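You operate a simulated robot arm through the tools that you are given. There is no shell and no other tool. Be economical: measure what you need, move in short steps, check, and stop when the job is done.

The job below is to be done with a simulated robot arm. You get a single attempt, and the scene is never put back.

## Task
Set block J-56 in the black tray and prime a patch, then put the float back and close the pot.
Fine: load the small float in the small primer pot; the other block stays bare. Set down upright: small float. A coat counts when it lies all over at full strength: go over it till it gets no stronger.

Only the result counts: the job must be done as asked and must still hold three seconds after the hand-in. Knocking over, shifting, dropping, spilling or breaking anything else fails it.

## Robot
A 6-joint arm with a two-finger parallel gripper, fixed in place. Base frame: the origin is at the foot of the arm, x ahead of it, y to its left, z up; the work surface is at about z = 0.8. Lengths are in m, angles in degrees, forces in N, time in s.
With the tool pointing down near the work surface it reaches from about 0.24 to 0.64 m from the base axis. Its first joint turns from -66.0 to 66.0 degrees. Payload 2.7 kg.
Tool frame: the origin (TCP) lies between the finger pads and is the grasp point; the fingertips stand 0.023 m ahead of it; z points along the fingers, y is the line along which they close. Largest opening 0.094 m; finger width 0.038, thickness 0.01; the body of the gripper, 0.054 by 0.096 m, starts 0.039 m behind the TCP.
Orientation is that of the tool frame in the base frame, as a unit quaternion [w, x, y, z]. With the fingers straight down and closing along the base's y, the tool's x points along the base's -x, its y along +y and its z along -z.

## Interface
- The arm moves only by the tool move_arm. Its argument "targets" is a list of rows, each an object (a shift or turn left out is 0, a gripper value left out holds the last) with "dr": the turn, a rotation vector about the tool's x, y, z in degrees, a list of three; "xyz": the shift along the tool's x, y, z in m, a list of three; "jaw": the finger opening in m, from 0 to 0.094. In form: [{"dr": [ax, ay, az], "xyz": [tx, ty, tz], "jaw": jaw}, ...]. A call has 1 to 10 rows; each row shifts and turns the commanded pose from where the row before left it, along the tool's axes as they then stand. Rows are played at 5 a second. More than 0.05 m and 8.6 degrees between two rows, or a gripper value outside its range, and nothing of the call is played. A pose out of reach is approached as far as the arm can. The call stops where the force on the tool passes 50 N (or 10 N more than at its start, if that is more) or the arm is blocked; 0.2 s more then pass. Each finger travels about 0.045 m/s and halts on what it meets, pressing with about 21 N; the grip force reading is that of the motor and also rises with nothing between the fingers. The clock runs only during rows and for 0.2 s after the last one: add rows that do not move to give the fingers time. The reply holds the time, the measured pose of the TCP, the force on the tool along the base axes, the opening and the grip force, in the units named above and with some noise, with the torque about the TCP (base axes, N m) and any sound that the robot's microphone picked up.
- Cameras (640 x 400 px; columns grow to the right, rows downward): "scene" is fixed at [0.0839, -0.4465, 1.3958]; the picture's right is [0.65, -0.76, 0.00], its down [-0.51, -0.44, -0.74] and it looks along [0.56, 0.48, -0.67] (base axes); focal length 250 px, centre (320, 200). "wrist" rides on the gripper at [0.086, 0.016, -0.074] in the tool frame; the picture's right is [-0.18, 0.98, 0.00], its down [-0.58, -0.11, -0.81] and it looks along [-0.79, -0.15, 0.59] (tool axes); focal length 243 px, centre (320, 200). There is no depth. A picture from a camera that has moved, and an enlarged one, comes with that camera's place and axes in the base frame and with its lens.
- camera(camera): a new picture of that camera. No time passes.
- enlarge(camera, box): a new picture of the part [left, top, right, bottom] of that camera's present view, enlarged. No time passes.
- finish_job(): hands the job in; it is judged then, once.

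Go step by step. Nothing tells you positions but the pictures and the camera data: compare them with the known pose of the tool, close in by small moves and look again before you grip or let go. The budget is 120 turns and 84 pictures, counting those below and the enlarged ones. Unless the task says otherwise, let go and move clear before handing in, and close with one line.

The tools are called as name(argument=value, ...) on one line, values as JSON. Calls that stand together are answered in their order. move_arm: Moves the arm, as the interface text tells. Its arguments: {"type":"object","properties":{"targets":{"type":"array","items":{"type":"object","properties":{"dr":{"type":"array","items":{"type":"number"}},"xyz":{"type":"array","items":{"type":"number"}},"jaw":{"type":"number"}}}}},"required":["targets"]} The other tools are called the same way: camera (camera) takes a picture; enlarge (camera, box) takes an enlarged picture of a part of a camera's view; finish_job () hands the job in.

At the start:

```text
clock: 0.0
tool_pos: [0.4141, 0.2197, 1.1547]
tcp_rot: [0.0, -0.001, 1.0, 0.0]
force: [0.4, 0.8, 0.7]
ft_torque: [-0.01, 0.0, 0.0]
opening: 0.0942
grip_force: 0.1
```

scene: 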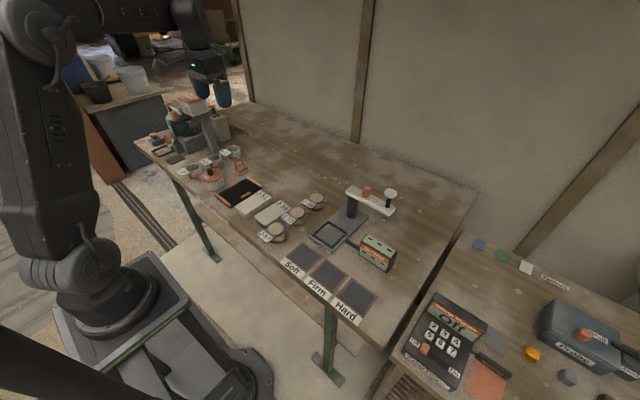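
wrist: 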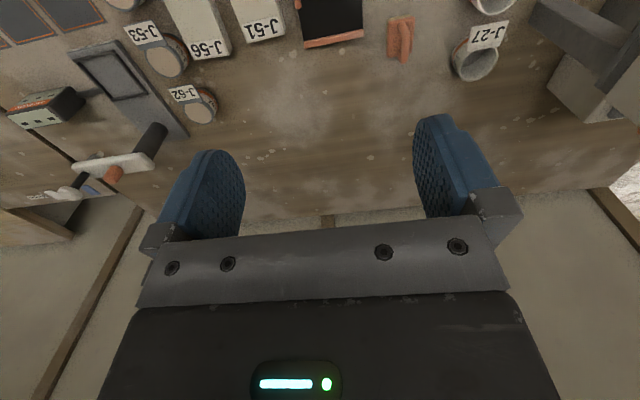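

I see a bench with a black tray, two blocks (J-56, J-51), several pots and floats. I'll enlarge the areas to identify everything.

enlarge(camera="scene", box=[130, 90, 290, 190])

enlarge(camera="scene", box=[200, 160, 340, 250])

enlarge(camera="scene", box=[270, 170, 430, 330])

enlarge(camera="wrist", box=[0, 0, 320, 200])

```text
4.00 times, centred on (210, 140) of scene
camera zoom: at [0.0839, -0.4465, 1.3958], right [0.65, -0.76, 0.0], down [-0.51, -0.44, -0.74], along [0.56, 0.48, -0.67], focal length 1002 px, centre (760, 440)
```

zoom: 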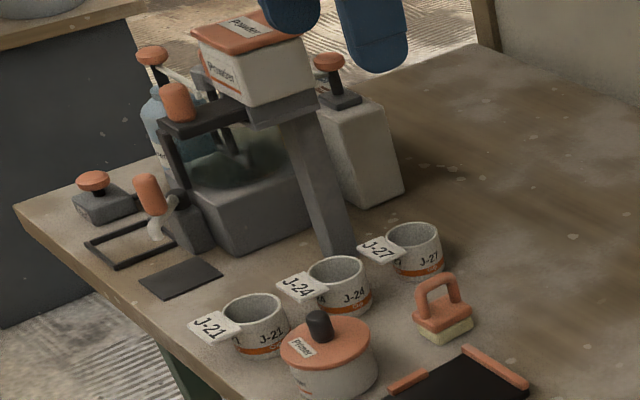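

```text
4.44 times, centred on (270, 205) of scene
camera zoom: at [0.0839, -0.4465, 1.3958], right [0.65, -0.76, 0.0], down [-0.51, -0.44, -0.74], along [0.56, 0.48, -0.67], focal length 1113 px, centre (542, 178)
```

zoom: 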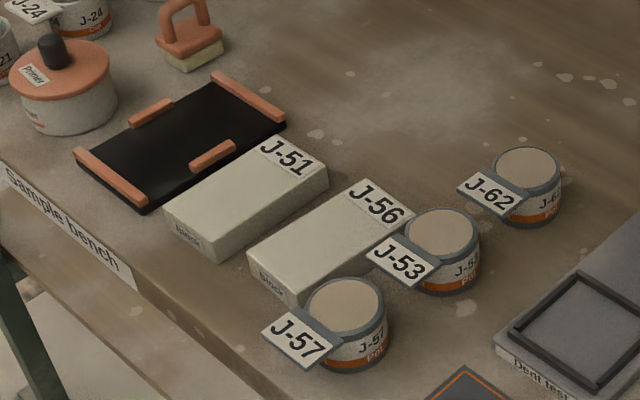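

```text
2.50 times, centred on (350, 250) of scene
camera zoom: at [0.0839, -0.4465, 1.3958], right [0.65, -0.76, 0.0], down [-0.51, -0.44, -0.74], along [0.56, 0.48, -0.67], focal length 626 px, centre (245, 75)
```

zoom: 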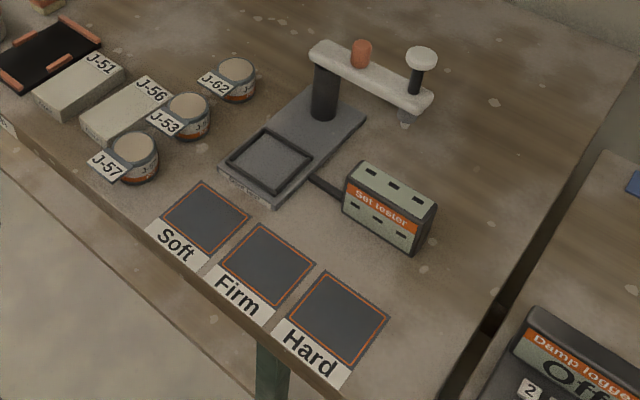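

```text
2.00 times, centred on (160, 100) of wrist
camera zoom: at [0.3288, 0.236, 1.228], right [0.18, 0.98, 0.0], down [0.58, -0.11, 0.81], along [0.79, -0.15, -0.59], focal length 485 px, centre (640, 400)
```

zoom: 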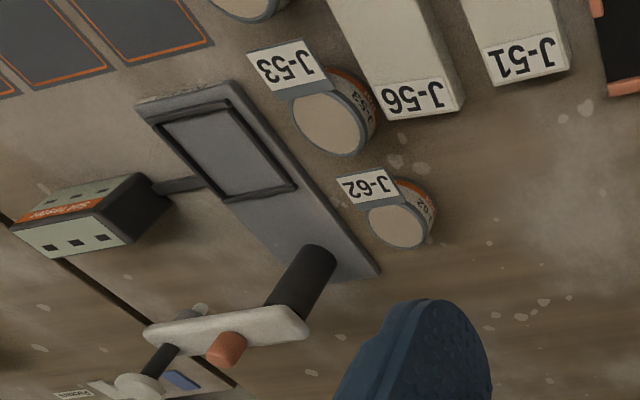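

Looking closer at the possible floats, the pot lid and the tray.

enlarge(camera="scene", box=[195, 150, 265, 194])

enlarge(camera="scene", box=[140, 95, 220, 165])

enlarge(camera="wrist", box=[280, 0, 640, 200])

```text
9.09 times, centred on (230, 172) of scene
camera zoom: at [0.0839, -0.4465, 1.3958], right [0.65, -0.76, 0.0], down [-0.51, -0.44, -0.74], along [0.56, 0.48, -0.67], focal length 2276 px, centre (1138, 454)
```

zoom: 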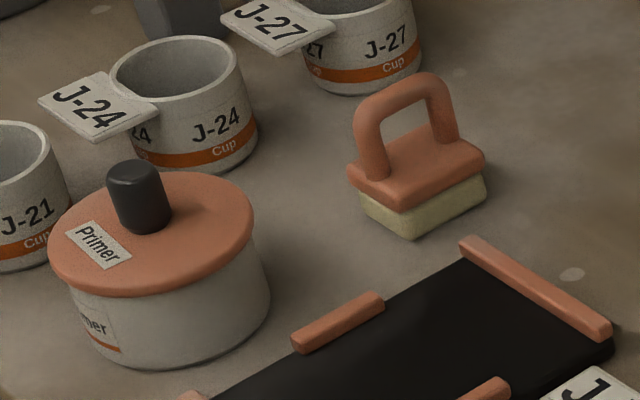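

```text
5.71 times, centred on (180, 130) of scene
camera zoom: at [0.0839, -0.4465, 1.3958], right [0.65, -0.76, 0.0], down [-0.51, -0.44, -0.74], along [0.56, 0.48, -0.67], focal length 1431 px, centre (1120, 600)
```

zoom: 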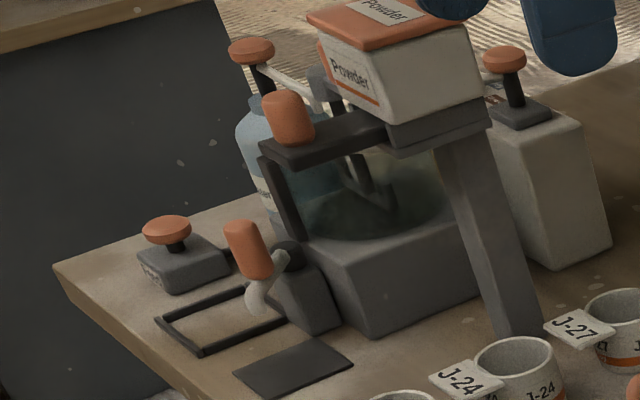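

```text
1.78 times, centred on (460, 100) of wrist
camera zoom: at [0.3288, 0.236, 1.228], right [0.18, 0.98, 0.0], down [0.58, -0.11, 0.81], along [0.79, -0.15, -0.59], focal length 431 px, centre (71, 378)
```

zoom: 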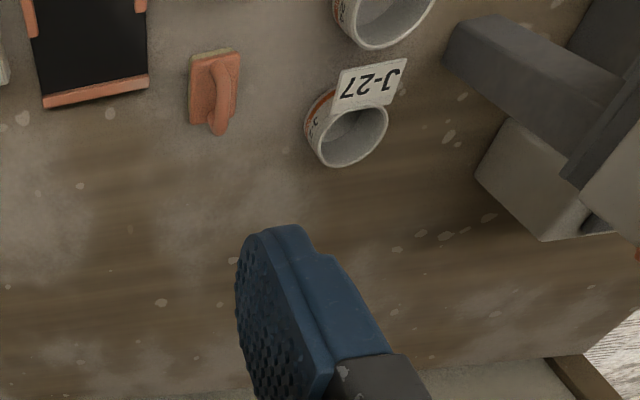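

The float is the small orange-handled one near (0.50, 0.33). The primer pot is near (0.39, 0.35), the tray near (0.42, 0.24) and block J-56 near (0.42, 0.04). I'll move above J-56 for a better look at finger clearance.

move_arm(targets=[{"xyz": [0.007, -0.036, 0.021]}, {"xyz": [0.007, -0.036, 0.021]}, {"xyz": [0.007, -0.036, 0.021]}, {"xyz": [0.007, -0.036, 0.021]}, {"xyz": [0.007, -0.036, 0.021]}, {}])

camera(camera="wrist")

enlarge(camera="scene", box=[240, 185, 330, 245])

```text
clock: 1.4
tool_pos: [0.3815, 0.0391, 1.0491]
tcp_rot: [0.0, 0.0, 1.0, 0.001]
force: [-0.5, -0.6, 0.8]
ft_torque: [0.02, 0.02, 0.03]
opening: 0.0939
grip_force: 0.0
```

```text
74 pictures are left
camera wrist: at [0.2965, 0.0549, 1.1233], right [0.18, 0.98, 0.0], down [0.58, -0.11, 0.81], along [0.79, -0.15, -0.59], focal length 243 px, centre (320, 200)
```

wrist: 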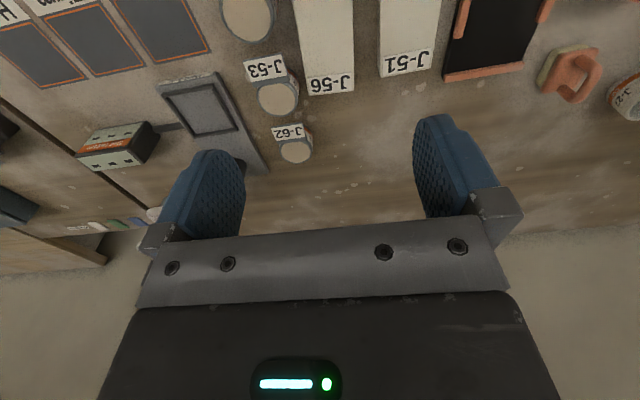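

```text
6.67 times, centred on (285, 215) of scene
camera zoom: at [0.0838, -0.4465, 1.3958], right [0.65, -0.76, 0.0], down [-0.51, -0.44, -0.74], along [0.56, 0.48, -0.67], focal length 1669 px, centre (553, 100)
```

zoom: 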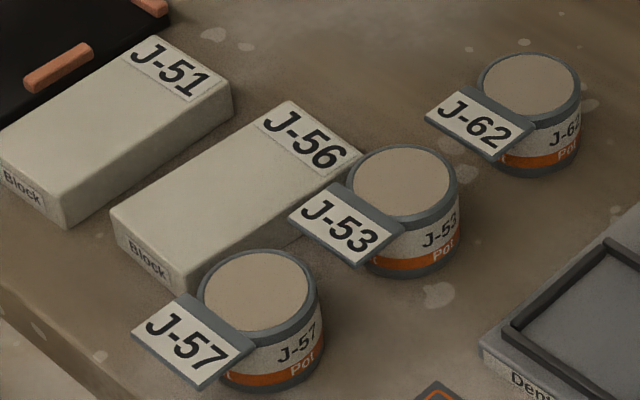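

J-56 looks yawed a few degrees. I'll measure its edges more precisely from the wrist camera.

enlarge(camera="wrist", box=[220, 0, 440, 138])

```text
2.90 times, centred on (330, 69) of wrist
camera zoom: at [0.2965, 0.0549, 1.1233], right [0.18, 0.98, 0.0], down [0.58, -0.11, 0.81], along [0.79, -0.15, -0.59], focal length 703 px, centre (291, 580)
```

zoom: 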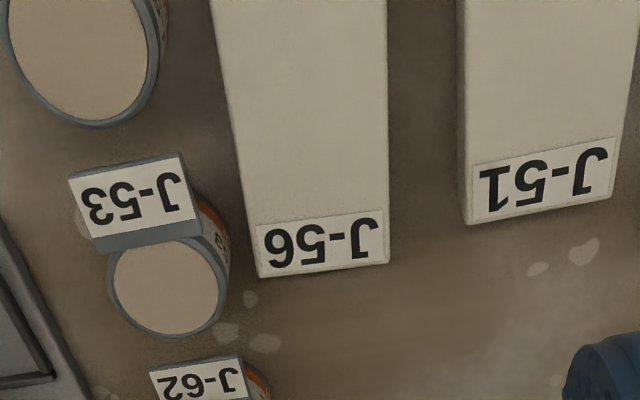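

J-56 is about 0.058 m wide, yawed about -4°, centred near (0.42, 0.042). I'll descend to a hover at x≈0.405 with the jaw at 0.07.

move_arm(targets=[{"xyz": [-0.0061, 0.001, 0.035], "jaw": 0.072}, {"xyz": [-0.0061, 0.001, 0.035]}, {"xyz": [-0.0061, 0.001, 0.035]}, {"xyz": [-0.0061, 0.001, 0.035]}, {"dr": [0, 0, 4]}, {}])

camera(camera="wrist")

enlarge(camera="scene", box=[240, 165, 330, 245])

```text
clock: 2.8
tool_pos: [0.404, 0.0449, 0.9108]
tcp_rot: [-0.001, 0.034, 0.999, -0.001]
force: [0.1, 0.0, -0.4]
ft_torque: [0.0, -0.03, 0.0]
opening: 0.0719
grip_force: 0.0
```

```text
71 pictures are left
camera wrist: at [0.3207, 0.0669, 0.9852], right [0.25, 0.97, 0.0], down [0.57, -0.15, 0.81], along [0.78, -0.2, -0.59], focal length 243 px, centre (320, 200)
```

wrist: 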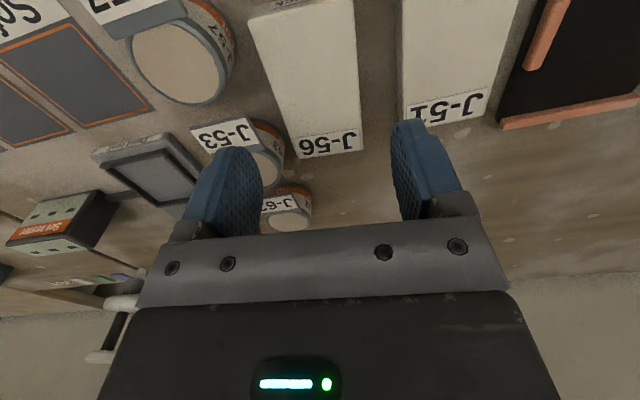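

```text
5.00 times, centred on (285, 205) of scene
camera zoom: at [0.0839, -0.4465, 1.3958], right [0.65, -0.76, 0.0], down [-0.51, -0.44, -0.74], along [0.56, 0.48, -0.67], focal length 1252 px, centre (495, 175)
```

zoom: 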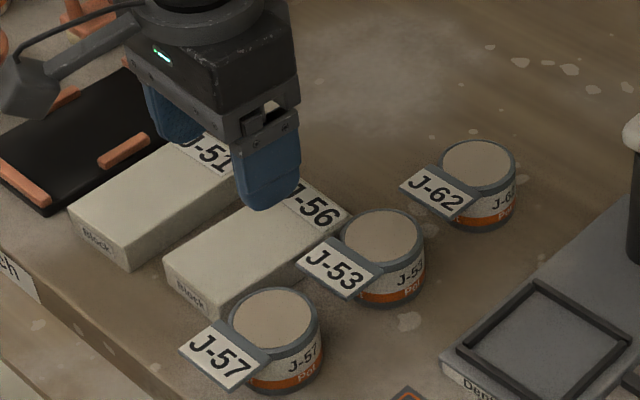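

Aligned within a couple of millimetres. I'll descend to just above the surface and check force.

move_arm(targets=[{"xyz": [0, -0.002, 0.03]}, {"xyz": [0, 0, 0.03]}, {}])

enlarge(camera="scene", box=[240, 165, 330, 245])

camera(camera="wrist")

```text
clock: 3.6
tool_pos: [0.4039, 0.0446, 0.8509]
tcp_rot: [0.001, 0.035, 0.999, 0.0]
force: [0.0, 0.0, -0.3]
ft_torque: [-0.03, 0.01, 0.01]
opening: 0.0721
grip_force: 0.1
```

```text
5.00 times, centred on (285, 205) of scene
camera zoom: at [0.0839, -0.4465, 1.3958], right [0.65, -0.76, 0.0], down [-0.51, -0.44, -0.74], along [0.56, 0.48, -0.67], focal length 1252 px, centre (495, 175)
```

zoom: 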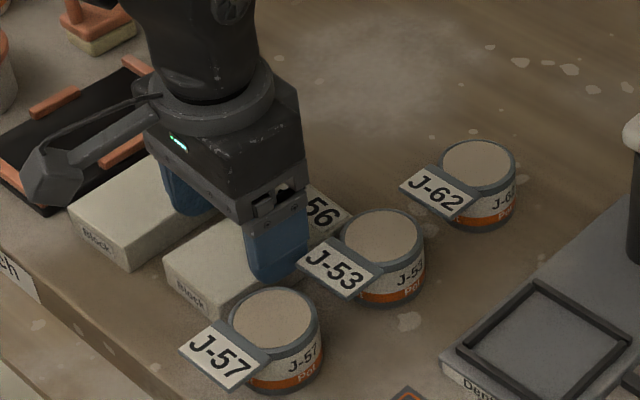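

```text
68 pictures are left
camera wrist: at [0.319, 0.0671, 0.9243], right [0.25, 0.97, 0.0], down [0.57, -0.15, 0.81], along [0.78, -0.2, -0.59], focal length 243 px, centre (320, 200)
```

wrist: 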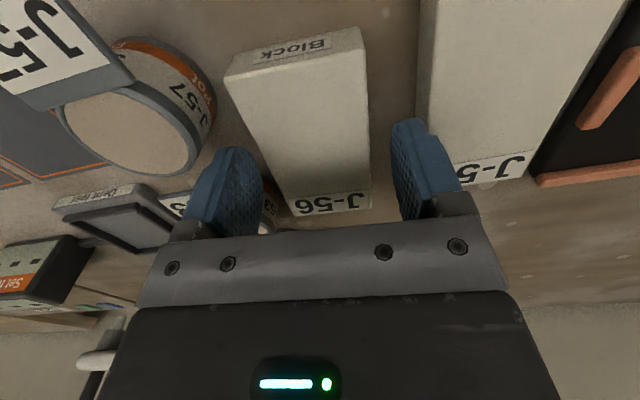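

move_arm(targets=[{"xyz": [0, -0.001, 0.012]}, {"xyz": [0, 0, 0.0125]}, {}])

camera(camera="wrist")

```text
clock: 4.4
tool_pos: [0.4029, 0.0429, 0.8238]
tcp_rot: [0.001, 0.035, 0.999, 0.0]
force: [0.3, -0.7, -0.7]
ft_torque: [0.0, 0.02, 0.01]
opening: 0.0717
grip_force: 0.0
```

```text
67 pictures are left
camera wrist: at [0.319, 0.0651, 0.8991], right [0.25, 0.97, 0.0], down [0.57, -0.15, 0.81], along [0.78, -0.2, -0.59], focal length 243 px, centre (320, 200)
```

wrist: 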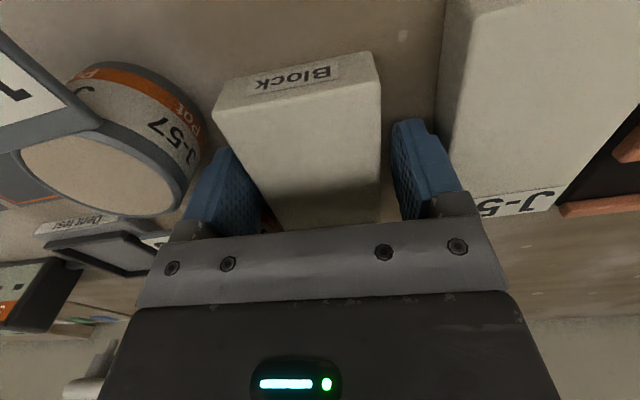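

The fingers straddle J-56 and are clear of its neighbours. Closing the gripper.

move_arm(targets=[{"jaw": 0.05}, {}, {}, {}])

```text
clock: 5.4
tool_pos: [0.4031, 0.0433, 0.8255]
tcp_rot: [0.0, 0.034, 0.999, 0.0]
force: [-0.4, 0.2, -0.5]
ft_torque: [0.02, 0.02, -0.01]
opening: 0.0599
grip_force: 21.4
```

move_arm(targets=[{"xyz": [0, 0, -0.02], "jaw": 0.045}, {"xyz": [0, 0, -0.03]}, {"xyz": [0, 0, -0.03]}, {}])

camera(camera="scene")

camera(camera="wrist")

```text
clock: 6.4
tool_pos: [0.4043, 0.0428, 0.9075]
tcp_rot: [0.0, 0.035, 0.999, -0.001]
force: [-0.2, -1.1, -0.5]
ft_torque: [0.01, -0.01, -0.02]
opening: 0.0596
grip_force: 21.2
```

```text
66 pictures are left
```

scene: 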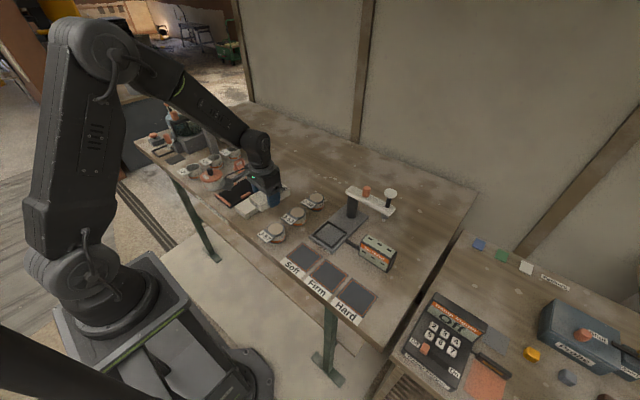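

```text
65 pictures are left
camera wrist: at [0.3201, 0.0645, 0.9811], right [0.25, 0.97, 0.0], down [0.57, -0.15, 0.81], along [0.78, -0.2, -0.59], focal length 243 px, centre (320, 200)
```

wrist: 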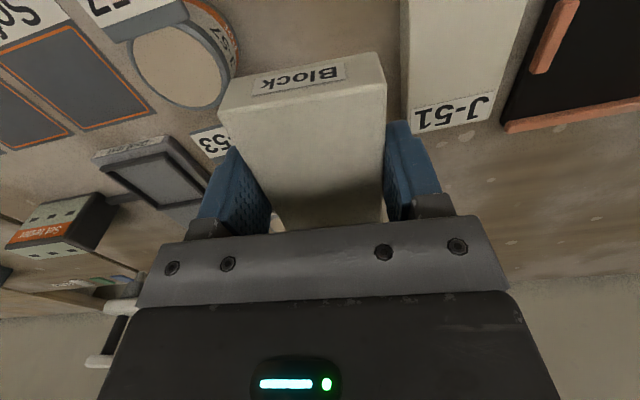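

Block is held level. Moving it over the tray and squaring yaw.

move_arm(targets=[{"xyz": [0, 0, -0.03]}, {"dr": [0, 0, -4]}, {"xyz": [0, 0.048, 0]}, {"xyz": [0, 0.048, 0]}, {"xyz": [0, 0.048, 0]}, {"xyz": [0, 0.048, 0]}, {}])

camera(camera="wrist")

enlarge(camera="scene", box=[190, 130, 290, 220])

```text
clock: 8.0
tool_pos: [0.4043, 0.236, 0.935]
tcp_rot: [-0.001, -0.001, 1.0, 0.0]
force: [-0.2, 0.1, -1.1]
ft_torque: [-0.01, 0.03, 0.02]
opening: 0.0597
grip_force: 21.0
```

```text
64 pictures are left
camera wrist: at [0.3186, 0.2517, 1.0094], right [0.18, 0.98, 0.0], down [0.58, -0.11, 0.81], along [0.79, -0.15, -0.59], focal length 243 px, centre (320, 200)
```

wrist: 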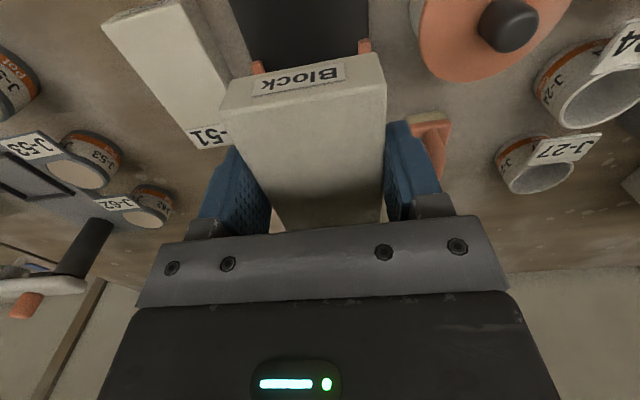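

```text
4.44 times, centred on (240, 175) of scene
camera zoom: at [0.0839, -0.4465, 1.3958], right [0.65, -0.76, 0.0], down [-0.51, -0.44, -0.74], along [0.56, 0.48, -0.67], focal length 1113 px, centre (676, 311)
```

zoom: 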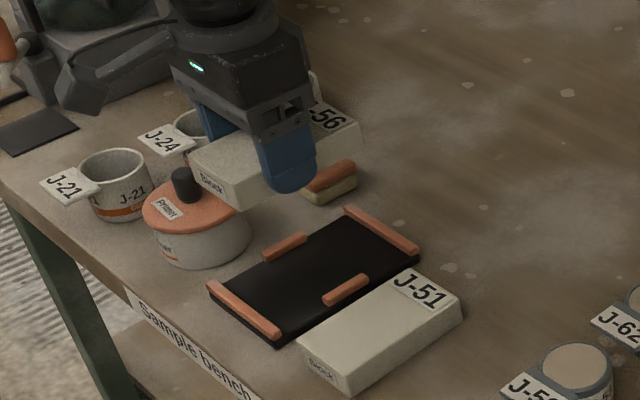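

The gripper fingers may foul the tray's short side bars, so I'll check their height.

enlarge(camera="scene", box=[210, 165, 266, 200])

```text
11.43 times, centred on (238, 182) of scene
camera zoom: at [0.0839, -0.4465, 1.3958], right [0.65, -0.76, 0.0], down [-0.51, -0.44, -0.74], along [0.56, 0.48, -0.67], focal length 2862 px, centre (1257, 400)
```

zoom: 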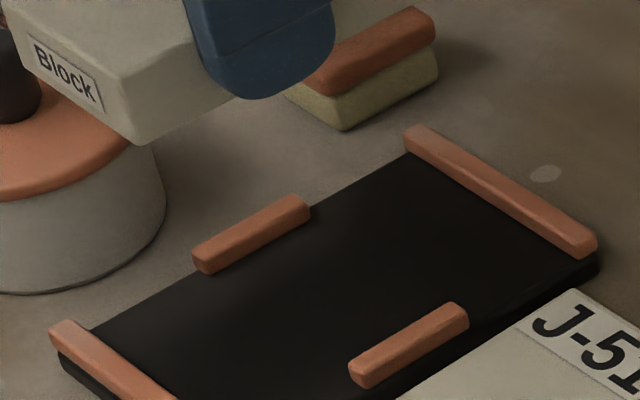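

The side bars stand about 6 mm above the tray floor and my grip is too low on the block to clear them. I'll set the block on the empty bench just beyond the tray and regrip it higher.

move_arm(targets=[{"xyz": [-0.048, 0, 0]}, {"xyz": [-0.048, 0, 0]}, {"xyz": [-0.048, 0, 0]}, {"xyz": [0, 0, 0.04]}, {"xyz": [0, 0, 0.04]}, {}])

camera(camera="wrist")

enlarge(camera="scene", box=[200, 130, 300, 210])

```text
clock: 9.4
tool_pos: [0.5496, 0.2303, 0.8553]
tcp_rot: [0.0, 0.001, 1.0, -0.001]
force: [-1.0, 0.2, -1.4]
ft_torque: [0.01, 0.06, 0.02]
opening: 0.0597
grip_force: 21.3
```

```text
61 pictures are left
camera wrist: at [0.4642, 0.2463, 0.9292], right [0.18, 0.98, 0.0], down [0.58, -0.11, 0.81], along [0.79, -0.15, -0.59], focal length 243 px, centre (320, 200)
```

wrist: 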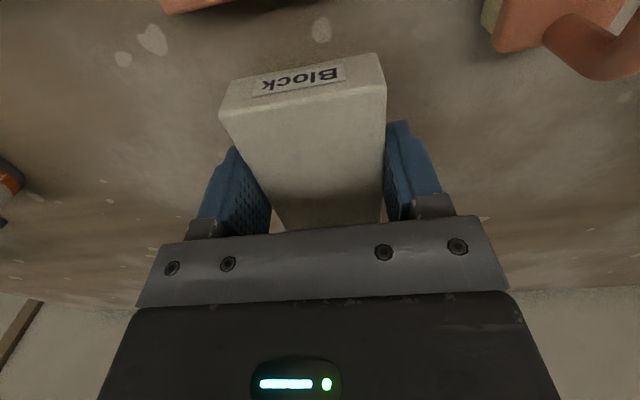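

```text
5.00 times, centred on (250, 170) of scene
camera zoom: at [0.0839, -0.4465, 1.3958], right [0.65, -0.76, 0.0], down [-0.51, -0.44, -0.74], along [0.56, 0.48, -0.67], focal length 1252 px, centre (670, 350)
```

zoom: 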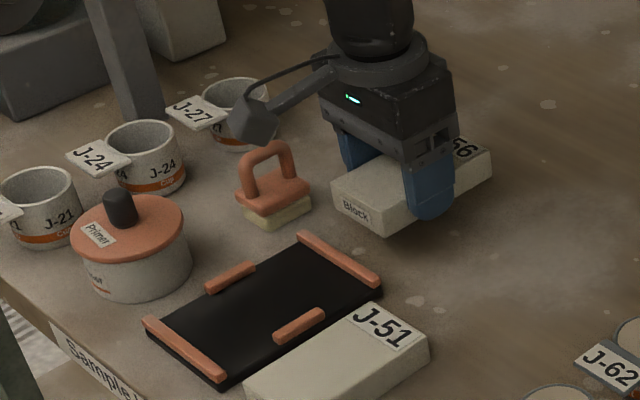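

move_arm(targets=[{"xyz": [0, 0, 0.02]}, {"xyz": [0, 0, 0.007]}, {"xyz": [0, 0, 0.002]}, {}])

```text
clock: 10.4
tool_pos: [0.5481, 0.2317, 0.8257]
tcp_rot: [0.0, 0.0, 1.0, 0.0]
force: [-0.1, 0.3, -0.9]
ft_torque: [0.01, -0.04, -0.01]
opening: 0.0594
grip_force: 21.3
```

move_arm(targets=[{"xyz": [0, 0, 0.001]}, {}, {"jaw": 0.07}, {}, {}])

camera(camera="wrist")

```text
clock: 11.6
tool_pos: [0.5489, 0.2322, 0.8233]
tcp_rot: [0.0, -0.001, 1.0, 0.0]
force: [0.0, 0.2, -0.4]
ft_torque: [0.0, 0.0, 0.0]
opening: 0.0702
grip_force: 0.1
```

```text
59 pictures are left
camera wrist: at [0.4635, 0.2481, 0.8986], right [0.18, 0.98, 0.0], down [0.58, -0.11, 0.81], along [0.79, -0.15, -0.59], focal length 243 px, centre (320, 200)
```

wrist: 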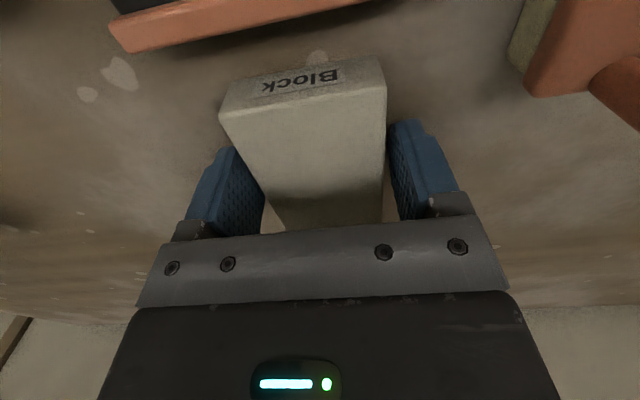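

move_arm(targets=[{"xyz": [0, 0, -0.008]}, {"xyz": [-0.012, 0, 0]}, {"jaw": 0.045}, {}, {}, {}])

camera(camera="wrist")

```text
clock: 13.0
tool_pos: [0.5603, 0.2335, 0.8327]
tcp_rot: [0.0, 0.0, 1.0, -0.001]
force: [0.2, -0.5, 0.1]
ft_torque: [-0.07, 0.05, -0.02]
opening: 0.0593
grip_force: 21.1
```

```text
58 pictures are left
camera wrist: at [0.475, 0.249, 0.9069], right [0.18, 0.98, 0.0], down [0.58, -0.11, 0.81], along [0.79, -0.15, -0.59], focal length 243 px, centre (320, 200)
```

wrist: 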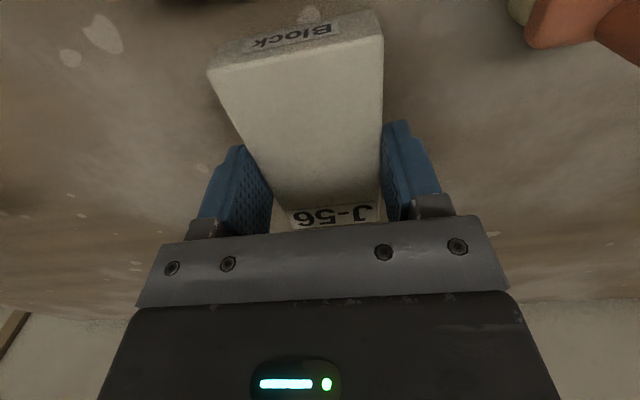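

Regripped 8 mm higher near the block's middle. Lifting and moving back over the tray centre (~0.4225, 0.231).

move_arm(targets=[{"xyz": [0, 0, -0.03]}, {"xyz": [0, 0, -0.02]}, {"xyz": [0.047, 0, 0]}, {"xyz": [0.047, 0, 0]}, {"xyz": [0.047, -0.0025, 0]}, {"xyz": [0, 0, 0.02]}, {}])

camera(camera="wrist")

enlarge(camera="scene", box=[205, 150, 275, 210])

```text
clock: 14.6
tool_pos: [0.4194, 0.2343, 0.8639]
tcp_rot: [0.0, 0.0, 1.0, 0.0]
force: [0.4, 0.1, -1.1]
ft_torque: [0.0, -0.02, 0.02]
opening: 0.0596
grip_force: 21.4
```

```text
57 pictures are left
camera wrist: at [0.3335, 0.2497, 0.9381], right [0.18, 0.98, 0.0], down [0.58, -0.11, 0.81], along [0.79, -0.15, -0.59], focal length 243 px, centre (320, 200)
```

wrist: 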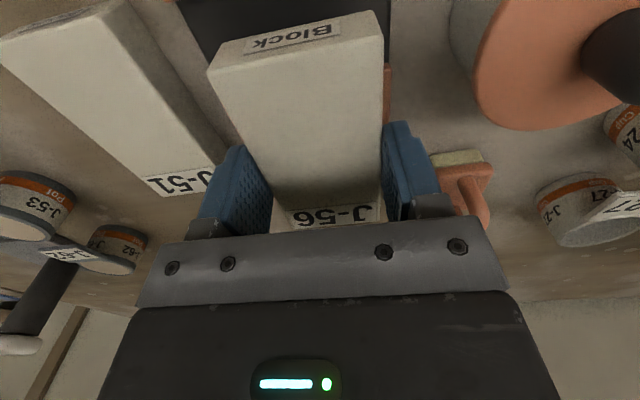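

```text
6.67 times, centred on (240, 180) of scene
camera zoom: at [0.0839, -0.4465, 1.3958], right [0.65, -0.76, 0.0], down [-0.51, -0.44, -0.74], along [0.56, 0.48, -0.67], focal length 1669 px, centre (853, 333)
```

zoom: 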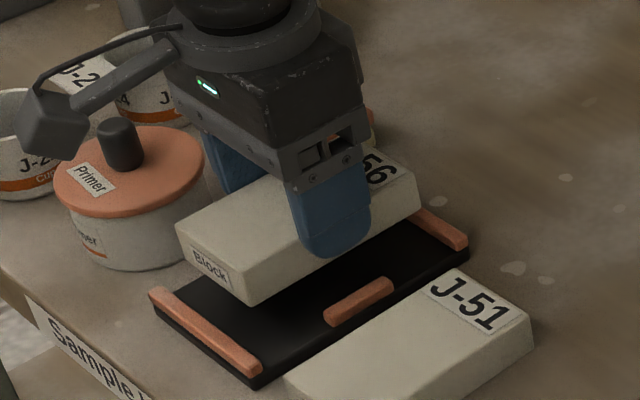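

move_arm(targets=[{"xyz": [0, -0.0035, 0.01]}, {"xyz": [0, 0, 0.009]}, {}])

enlarge(camera="scene", box=[205, 150, 275, 210])

camera(camera="wrist")

```text
clock: 15.4
tool_pos: [0.4187, 0.2286, 0.8438]
tcp_rot: [0.001, -0.001, 1.0, 0.0]
force: [0.3, 0.2, -1.5]
ft_torque: [0.01, 0.01, 0.0]
opening: 0.0593
grip_force: 21.3
```

```text
6.67 times, centred on (240, 180) of scene
camera zoom: at [0.0839, -0.4465, 1.3958], right [0.65, -0.76, 0.0], down [-0.51, -0.44, -0.74], along [0.56, 0.48, -0.67], focal length 1669 px, centre (853, 333)
```

zoom: 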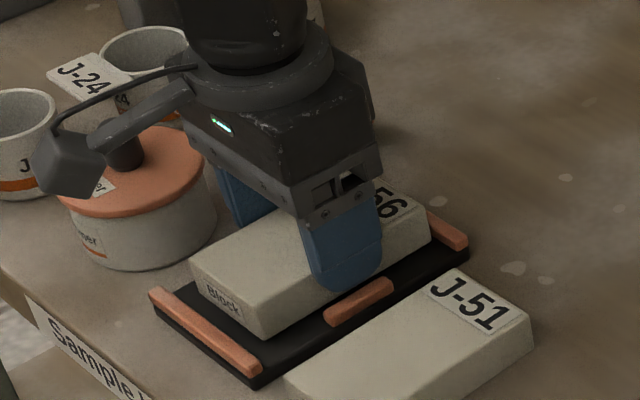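

```text
54 pictures are left
camera wrist: at [0.3329, 0.2455, 0.9182], right [0.18, 0.98, 0.0], down [0.58, -0.11, 0.81], along [0.79, -0.15, -0.59], focal length 243 px, centre (320, 200)
```

wrist: 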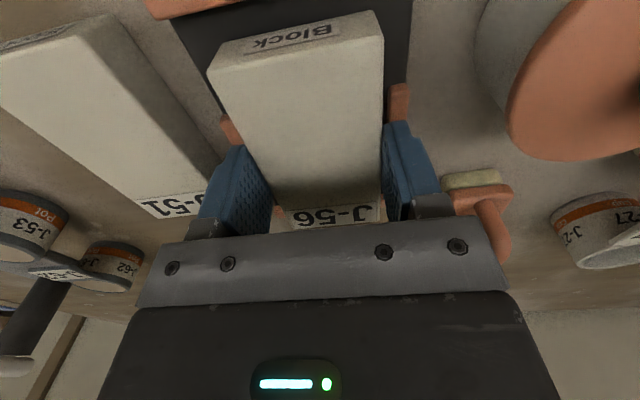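

Well centred between the bars. Lowering the last few millimetres.

move_arm(targets=[{"xyz": [0, 0, 0.003]}, {"xyz": [0, 0, 0.002]}, {}])

enlarge(camera="scene", box=[205, 150, 275, 210])

```text
clock: 16.2
tool_pos: [0.4199, 0.2291, 0.8403]
tcp_rot: [0.004, -0.001, 1.0, 0.002]
force: [-5.0, 9.5, 27.3]
ft_torque: [-0.17, 0.32, -0.13]
opening: 0.0595
grip_force: 21.4
```

```text
6.67 times, centred on (240, 180) of scene
camera zoom: at [0.0834, -0.4465, 1.3958], right [0.65, -0.76, 0.0], down [-0.51, -0.44, -0.74], along [0.56, 0.48, -0.67], focal length 1669 px, centre (853, 333)
```

zoom: 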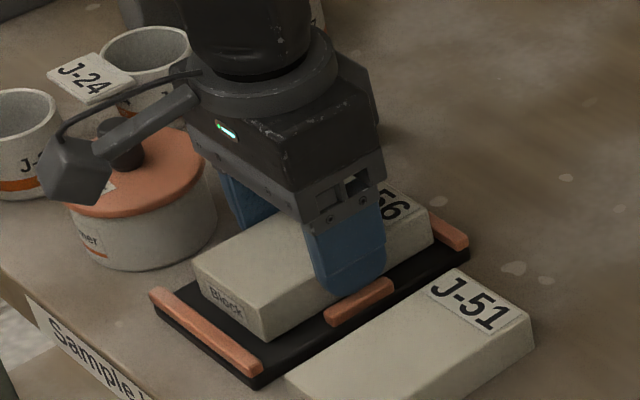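

Contact made with the tray floor. I'll relieve the pressure slightly, release, and rise.

move_arm(targets=[{"xyz": [0, 0, -0.0015]}, {}, {"jaw": 0.072}, {}, {}])

move_arm(targets=[{"xyz": [0, 0, -0.03]}, {"xyz": [0, 0, -0.03]}, {"xyz": [0.02, 0, -0.03]}, {"xyz": [0.02, 0, -0.03]}, {}])

enlarge(camera="scene", box=[195, 145, 275, 205])

camera(camera="wrist")

```text
clock: 17.4
tool_pos: [0.419, 0.226, 0.8408]
tcp_rot: [0.0, 0.0, 1.0, 0.0]
force: [1.7, -4.0, 21.7]
ft_torque: [0.08, 0.06, -0.07]
opening: 0.0655
grip_force: 0.1
```

```text
clock: 18.6
tool_pos: [0.3806, 0.2273, 0.9612]
tcp_rot: [-0.001, 0.0, 1.0, 0.0]
force: [-0.2, -0.8, 0.7]
ft_torque: [0.0, 0.01, -0.01]
opening: 0.0721
grip_force: 0.1
```

```text
6.67 times, centred on (235, 175) of scene
camera zoom: at [0.0838, -0.4465, 1.3958], right [0.65, -0.76, 0.0], down [-0.51, -0.44, -0.74], along [0.56, 0.48, -0.67], focal length 1669 px, centre (887, 367)
```

zoom: 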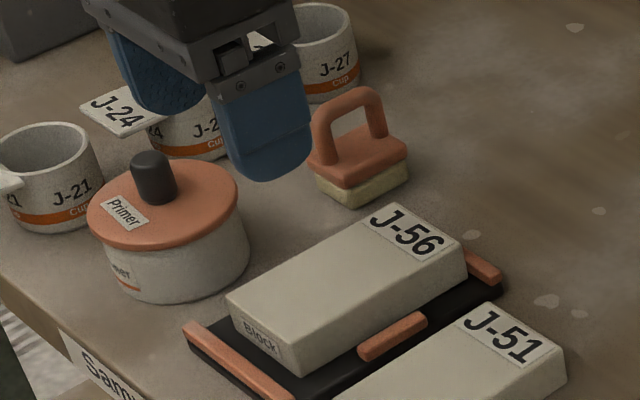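

```text
51 pictures are left
camera wrist: at [0.2944, 0.2434, 1.0348], right [0.18, 0.98, 0.0], down [0.58, -0.11, 0.81], along [0.79, -0.15, -0.59], focal length 243 px, centre (320, 200)
```

wrist: 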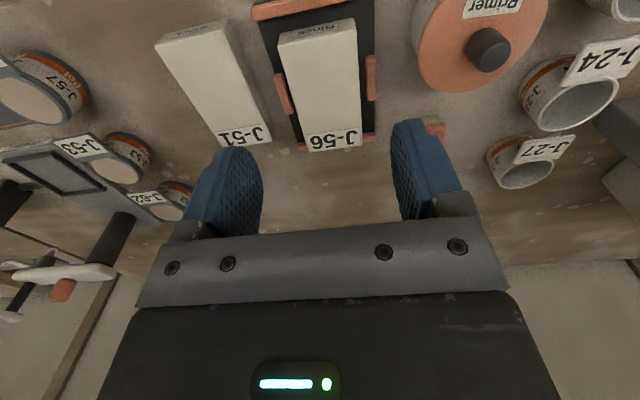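

Checking that the block is seated flat and not on an end bar.

enlarge(camera="wrist", box=[240, 0, 400, 100])

enlarge(camera="scene", box=[220, 168, 276, 203])

enlarge(camera="wrist", box=[250, 90, 390, 180])

```text
4.00 times, centred on (320, 50) of wrist
camera zoom: at [0.2944, 0.2434, 1.0348], right [0.18, 0.98, 0.0], down [0.58, -0.11, 0.81], along [0.79, -0.15, -0.59], focal length 970 px, centre (320, 800)
```

zoom: 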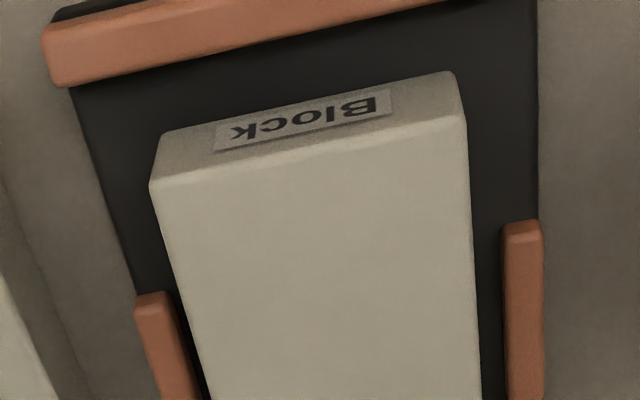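

```text
11.43 times, centred on (248, 186) of scene
camera zoom: at [0.0838, -0.4465, 1.3958], right [0.65, -0.76, 0.0], down [-0.51, -0.44, -0.74], along [0.56, 0.48, -0.67], focal length 2862 px, centre (1143, 366)
```

zoom: 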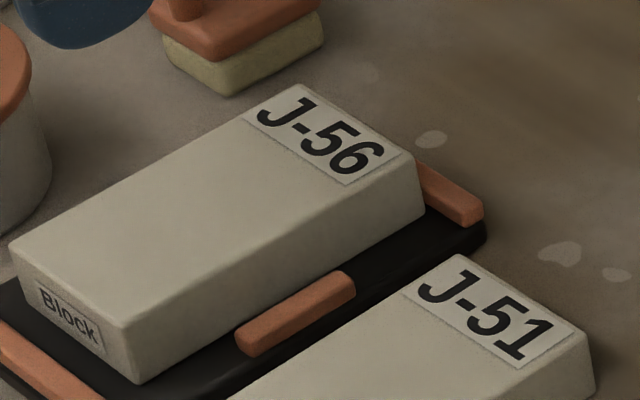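

```text
4.44 times, centred on (320, 135) of wrist
camera zoom: at [0.2944, 0.2434, 1.0348], right [0.18, 0.98, 0.0], down [0.58, -0.11, 0.81], along [0.79, -0.15, -0.59], focal length 1078 px, centre (320, 489)
```

zoom: 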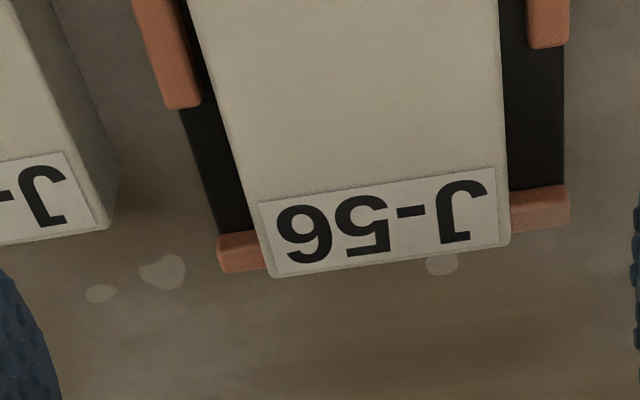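

By triangulation the block is level and inside the tray. Next is the pot lid, so I'll move above the pot and look closer.

move_arm(targets=[{"xyz": [0.005, 0.035, -0.01], "jaw": 0.06}, {"xyz": [0.005, 0.035, -0.01]}, {"xyz": [0, 0.035, 0]}, {}])

camera(camera="wrist")

```text
clock: 19.6
tool_pos: [0.3685, 0.3318, 0.9785]
tcp_rot: [0.001, 0.0, 1.0, 0.0]
force: [0.0, -0.4, 0.1]
ft_torque: [0.02, -0.04, 0.01]
opening: 0.0601
grip_force: 0.0
```

```text
47 pictures are left
camera wrist: at [0.2831, 0.3477, 1.0531], right [0.18, 0.98, 0.0], down [0.58, -0.11, 0.81], along [0.79, -0.15, -0.59], focal length 243 px, centre (320, 200)
```

wrist: 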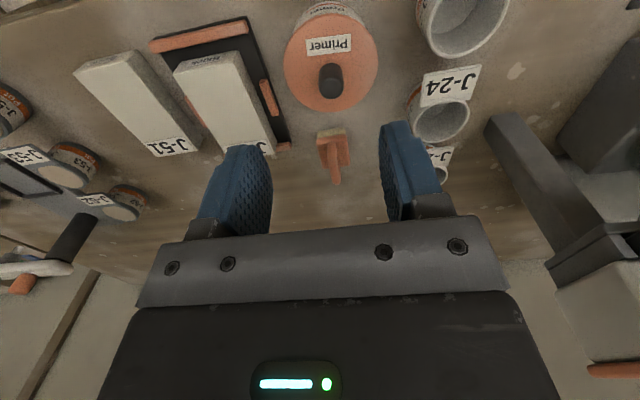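

move_arm(targets=[{"xyz": [-0.0145, 0.005, 0.03]}, {"xyz": [0, 0, 0.035]}, {}])

camera(camera="wrist")

enlarge(camera="scene", box=[180, 135, 260, 195])

```text
clock: 20.4
tool_pos: [0.3857, 0.3352, 0.912]
tcp_rot: [-0.001, -0.001, 1.0, 0.0]
force: [0.0, 0.4, 0.8]
ft_torque: [0.01, 0.0, 0.0]
opening: 0.0602
grip_force: 0.0
```

```text
46 pictures are left
camera wrist: at [0.3005, 0.3516, 0.9863], right [0.18, 0.98, 0.0], down [0.58, -0.11, 0.81], along [0.79, -0.15, -0.59], focal length 243 px, centre (320, 200)
```

wrist: 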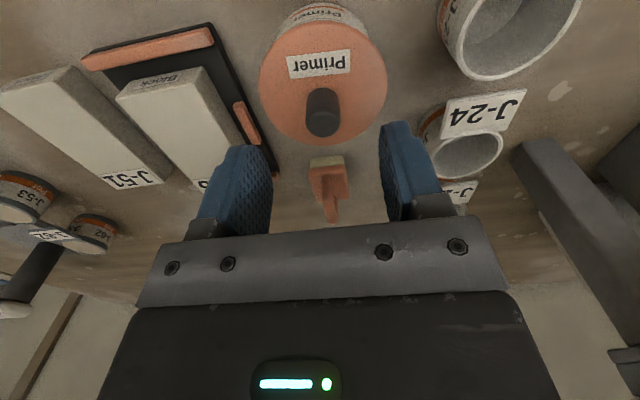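

```text
6.67 times, centred on (220, 165) of scene
camera zoom: at [0.0839, -0.4465, 1.3958], right [0.65, -0.76, 0.0], down [-0.51, -0.44, -0.74], along [0.56, 0.48, -0.67], focal length 1669 px, centre (987, 433)
```

zoom: 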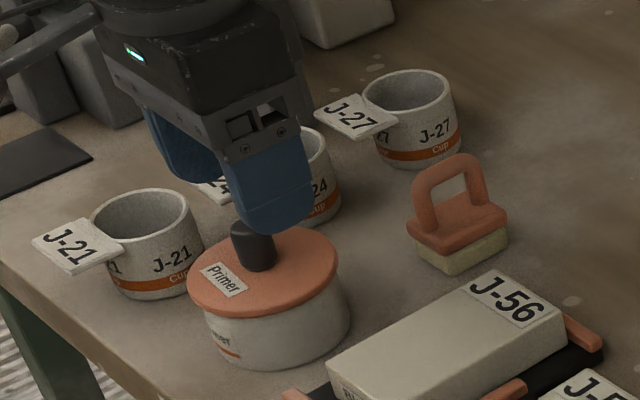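

move_arm(targets=[{"xyz": [0.001, 0.0025, 0.018]}, {"xyz": [0, 0, 0.017]}, {}])

camera(camera="wrist")

enlarge(camera="scene", box=[180, 135, 260, 195])

```text
clock: 21.2
tool_pos: [0.3845, 0.3397, 0.8793]
tcp_rot: [0.0, 0.0, 1.0, 0.0]
force: [-0.2, -0.5, 0.3]
ft_torque: [-0.03, 0.0, 0.01]
opening: 0.0599
grip_force: 0.0
```

```text
44 pictures are left
camera wrist: at [0.2994, 0.3556, 0.9537], right [0.18, 0.98, 0.0], down [0.58, -0.11, 0.81], along [0.79, -0.15, -0.59], focal length 243 px, centre (320, 200)
```

wrist: 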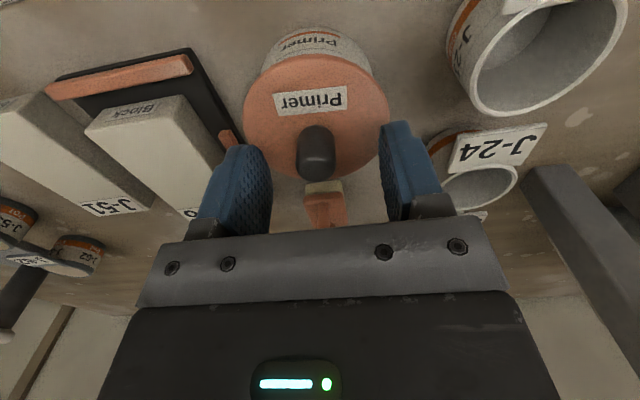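

```text
6.67 times, centred on (220, 165) of scene
camera zoom: at [0.0839, -0.4465, 1.3958], right [0.65, -0.76, 0.0], down [-0.51, -0.44, -0.74], along [0.56, 0.48, -0.67], focal length 1669 px, centre (987, 433)
```

zoom: 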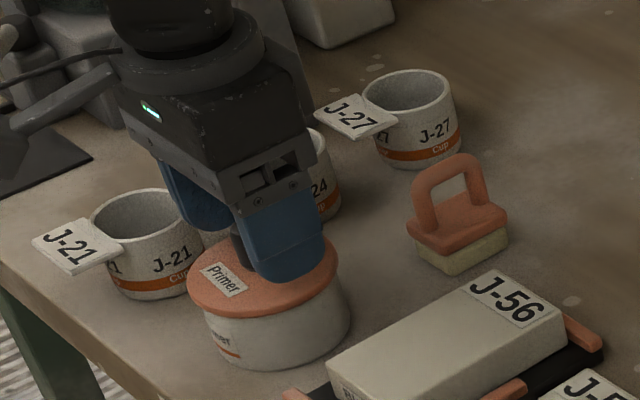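

move_arm(targets=[{"xyz": [0, -0.001, 0.004]}, {"jaw": 0.01}, {}, {}, {}, {}, {}])

camera(camera="wrist")

```text
clock: 22.8
tool_pos: [0.3838, 0.3383, 0.8747]
tcp_rot: [0.0, 0.0, 1.0, 0.0]
force: [0.4, -0.1, 0.4]
ft_torque: [-0.02, 0.02, 0.0]
opening: 0.0189
grip_force: 21.3
heard: snap
```

```text
42 pictures are left
camera wrist: at [0.2984, 0.3539, 0.9495], right [0.18, 0.98, 0.0], down [0.58, -0.11, 0.81], along [0.79, -0.15, -0.59], focal length 243 px, centre (320, 200)
```

wrist: 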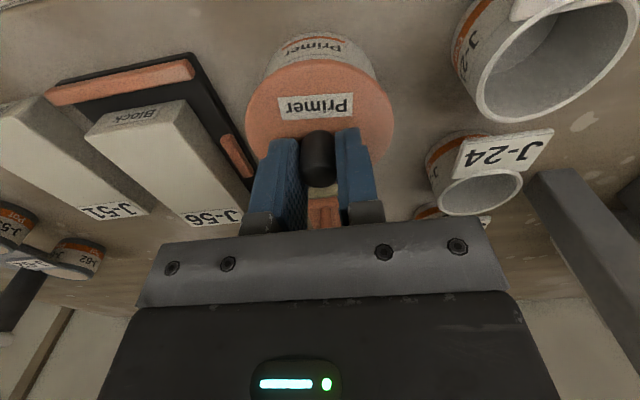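

The knob is gripped and I heard a snap, possibly the lid's catch. Lifting the lid slowly.

move_arm(targets=[{"xyz": [0, 0, -0.005]}, {"xyz": [0, 0, -0.01]}, {}])

enlarge(camera="scene", box=[180, 135, 260, 195])

```text
clock: 23.6
tool_pos: [0.3856, 0.3371, 0.8916]
tcp_rot: [0.0, 0.0, 1.0, 0.001]
force: [0.1, 0.1, 0.3]
ft_torque: [0.01, 0.02, -0.05]
opening: 0.019
grip_force: 21.5
```

```text
6.67 times, centred on (220, 165) of scene
camera zoom: at [0.0839, -0.4465, 1.3958], right [0.65, -0.76, 0.0], down [-0.51, -0.44, -0.74], along [0.56, 0.48, -0.67], focal length 1669 px, centre (987, 433)
```

zoom: 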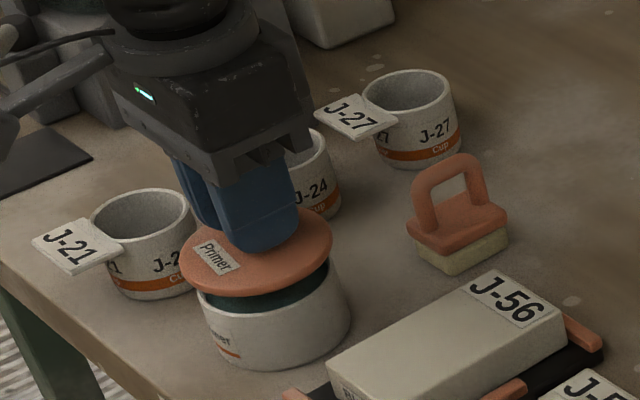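

Lid is off, pot undisturbed. I'll park the lid on the clear bench beyond the tray at about (0.555, 0.19).

move_arm(targets=[{"xyz": [0, 0, -0.035]}, {"xyz": [0, 0, -0.035]}, {"xyz": [-0.034, -0.0294, 0]}, {"xyz": [-0.034, -0.0294, 0]}, {"xyz": [-0.034, -0.0294, 0]}, {"xyz": [-0.034, -0.0294, 0]}, {"xyz": [-0.034, -0.0294, 0]}, {"xyz": [0, 0, 0.04]}, {}])

enlarge(camera="scene", box=[190, 110, 310, 210])

```text
clock: 25.6
tool_pos: [0.5518, 0.1917, 0.9257]
tcp_rot: [0.0, 0.0, 1.0, 0.001]
force: [0.2, -0.6, -0.4]
ft_torque: [0.04, 0.02, 0.0]
opening: 0.0184
grip_force: 21.3
```

```text
4.00 times, centred on (250, 160) of scene
camera zoom: at [0.0839, -0.4465, 1.3958], right [0.65, -0.76, 0.0], down [-0.51, -0.44, -0.74], along [0.56, 0.48, -0.67], focal length 1002 px, centre (600, 360)
```

zoom: 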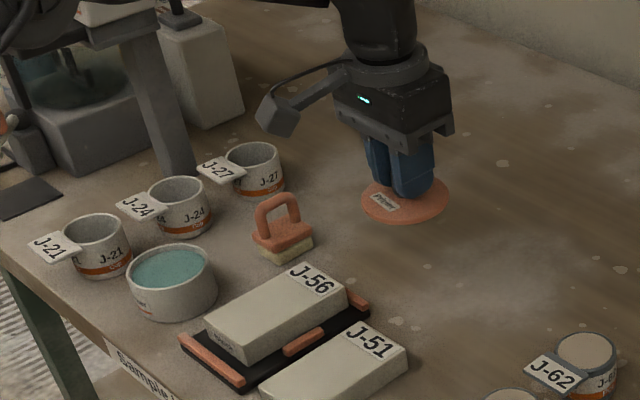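

The lid hangs level. Lowering toward the bench in stages.

move_arm(targets=[{"xyz": [0, 0, 0.035]}, {"xyz": [0, 0, 0.033]}, {}])

enlarge(camera="scene", box=[250, 130, 320, 180])

```text
clock: 26.4
tool_pos: [0.5524, 0.1931, 0.8562]
tcp_rot: [0.0, 0.001, 1.0, -0.001]
force: [0.2, -0.1, 0.2]
ft_torque: [-0.03, 0.0, 0.0]
opening: 0.0187
grip_force: 20.9
```

```text
8.00 times, centred on (285, 155) of scene
camera zoom: at [0.0839, -0.4465, 1.3958], right [0.65, -0.76, 0.0], down [-0.51, -0.44, -0.74], along [0.56, 0.48, -0.67], focal length 2003 px, centre (600, 560)
```

zoom: 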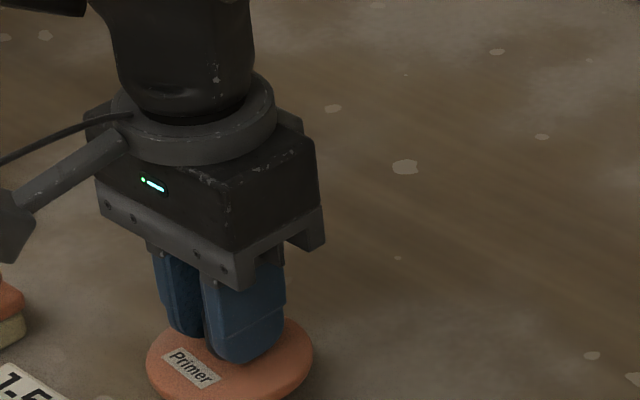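

move_arm(targets=[{"xyz": [0, 0, 0.005]}, {"xyz": [0, 0, 0.005]}, {}])

enlarge(camera="scene", box=[250, 150, 320, 200])

```text
clock: 27.2
tool_pos: [0.5523, 0.1917, 0.8452]
tcp_rot: [0.0, 0.0, 1.0, 0.0]
force: [0.4, 0.2, -0.1]
ft_torque: [0.01, -0.01, -0.01]
opening: 0.0187
grip_force: 21.1
```

```text
8.00 times, centred on (285, 175) of scene
camera zoom: at [0.0839, -0.4465, 1.3958], right [0.65, -0.76, 0.0], down [-0.51, -0.44, -0.74], along [0.56, 0.48, -0.67], focal length 2003 px, centre (600, 400)
```

zoom: 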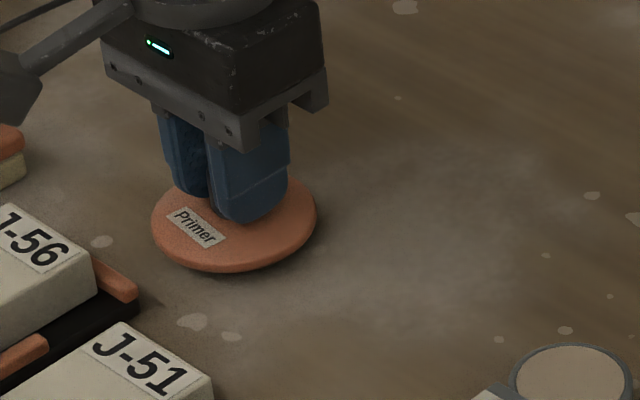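

move_arm(targets=[{"xyz": [0, 0, 0.002]}, {"xyz": [0, 0, 0.002]}, {}])

move_arm(targets=[{"xyz": [0, 0, 0.0015]}, {"xyz": [0, 0, 0.0015]}, {}])

```text
clock: 28.0
tool_pos: [0.5517, 0.1919, 0.8403]
tcp_rot: [0.0, 0.001, 1.0, 0.0]
force: [-0.2, -0.4, -0.2]
ft_torque: [0.01, 0.03, 0.02]
opening: 0.0188
grip_force: 21.6
```

```text
clock: 28.8
tool_pos: [0.5512, 0.1903, 0.8369]
tcp_rot: [0.0, 0.0, 1.0, 0.0]
force: [-0.2, 0.4, -0.4]
ft_torque: [0.0, 0.0, 0.01]
opening: 0.0187
grip_force: 21.1
```

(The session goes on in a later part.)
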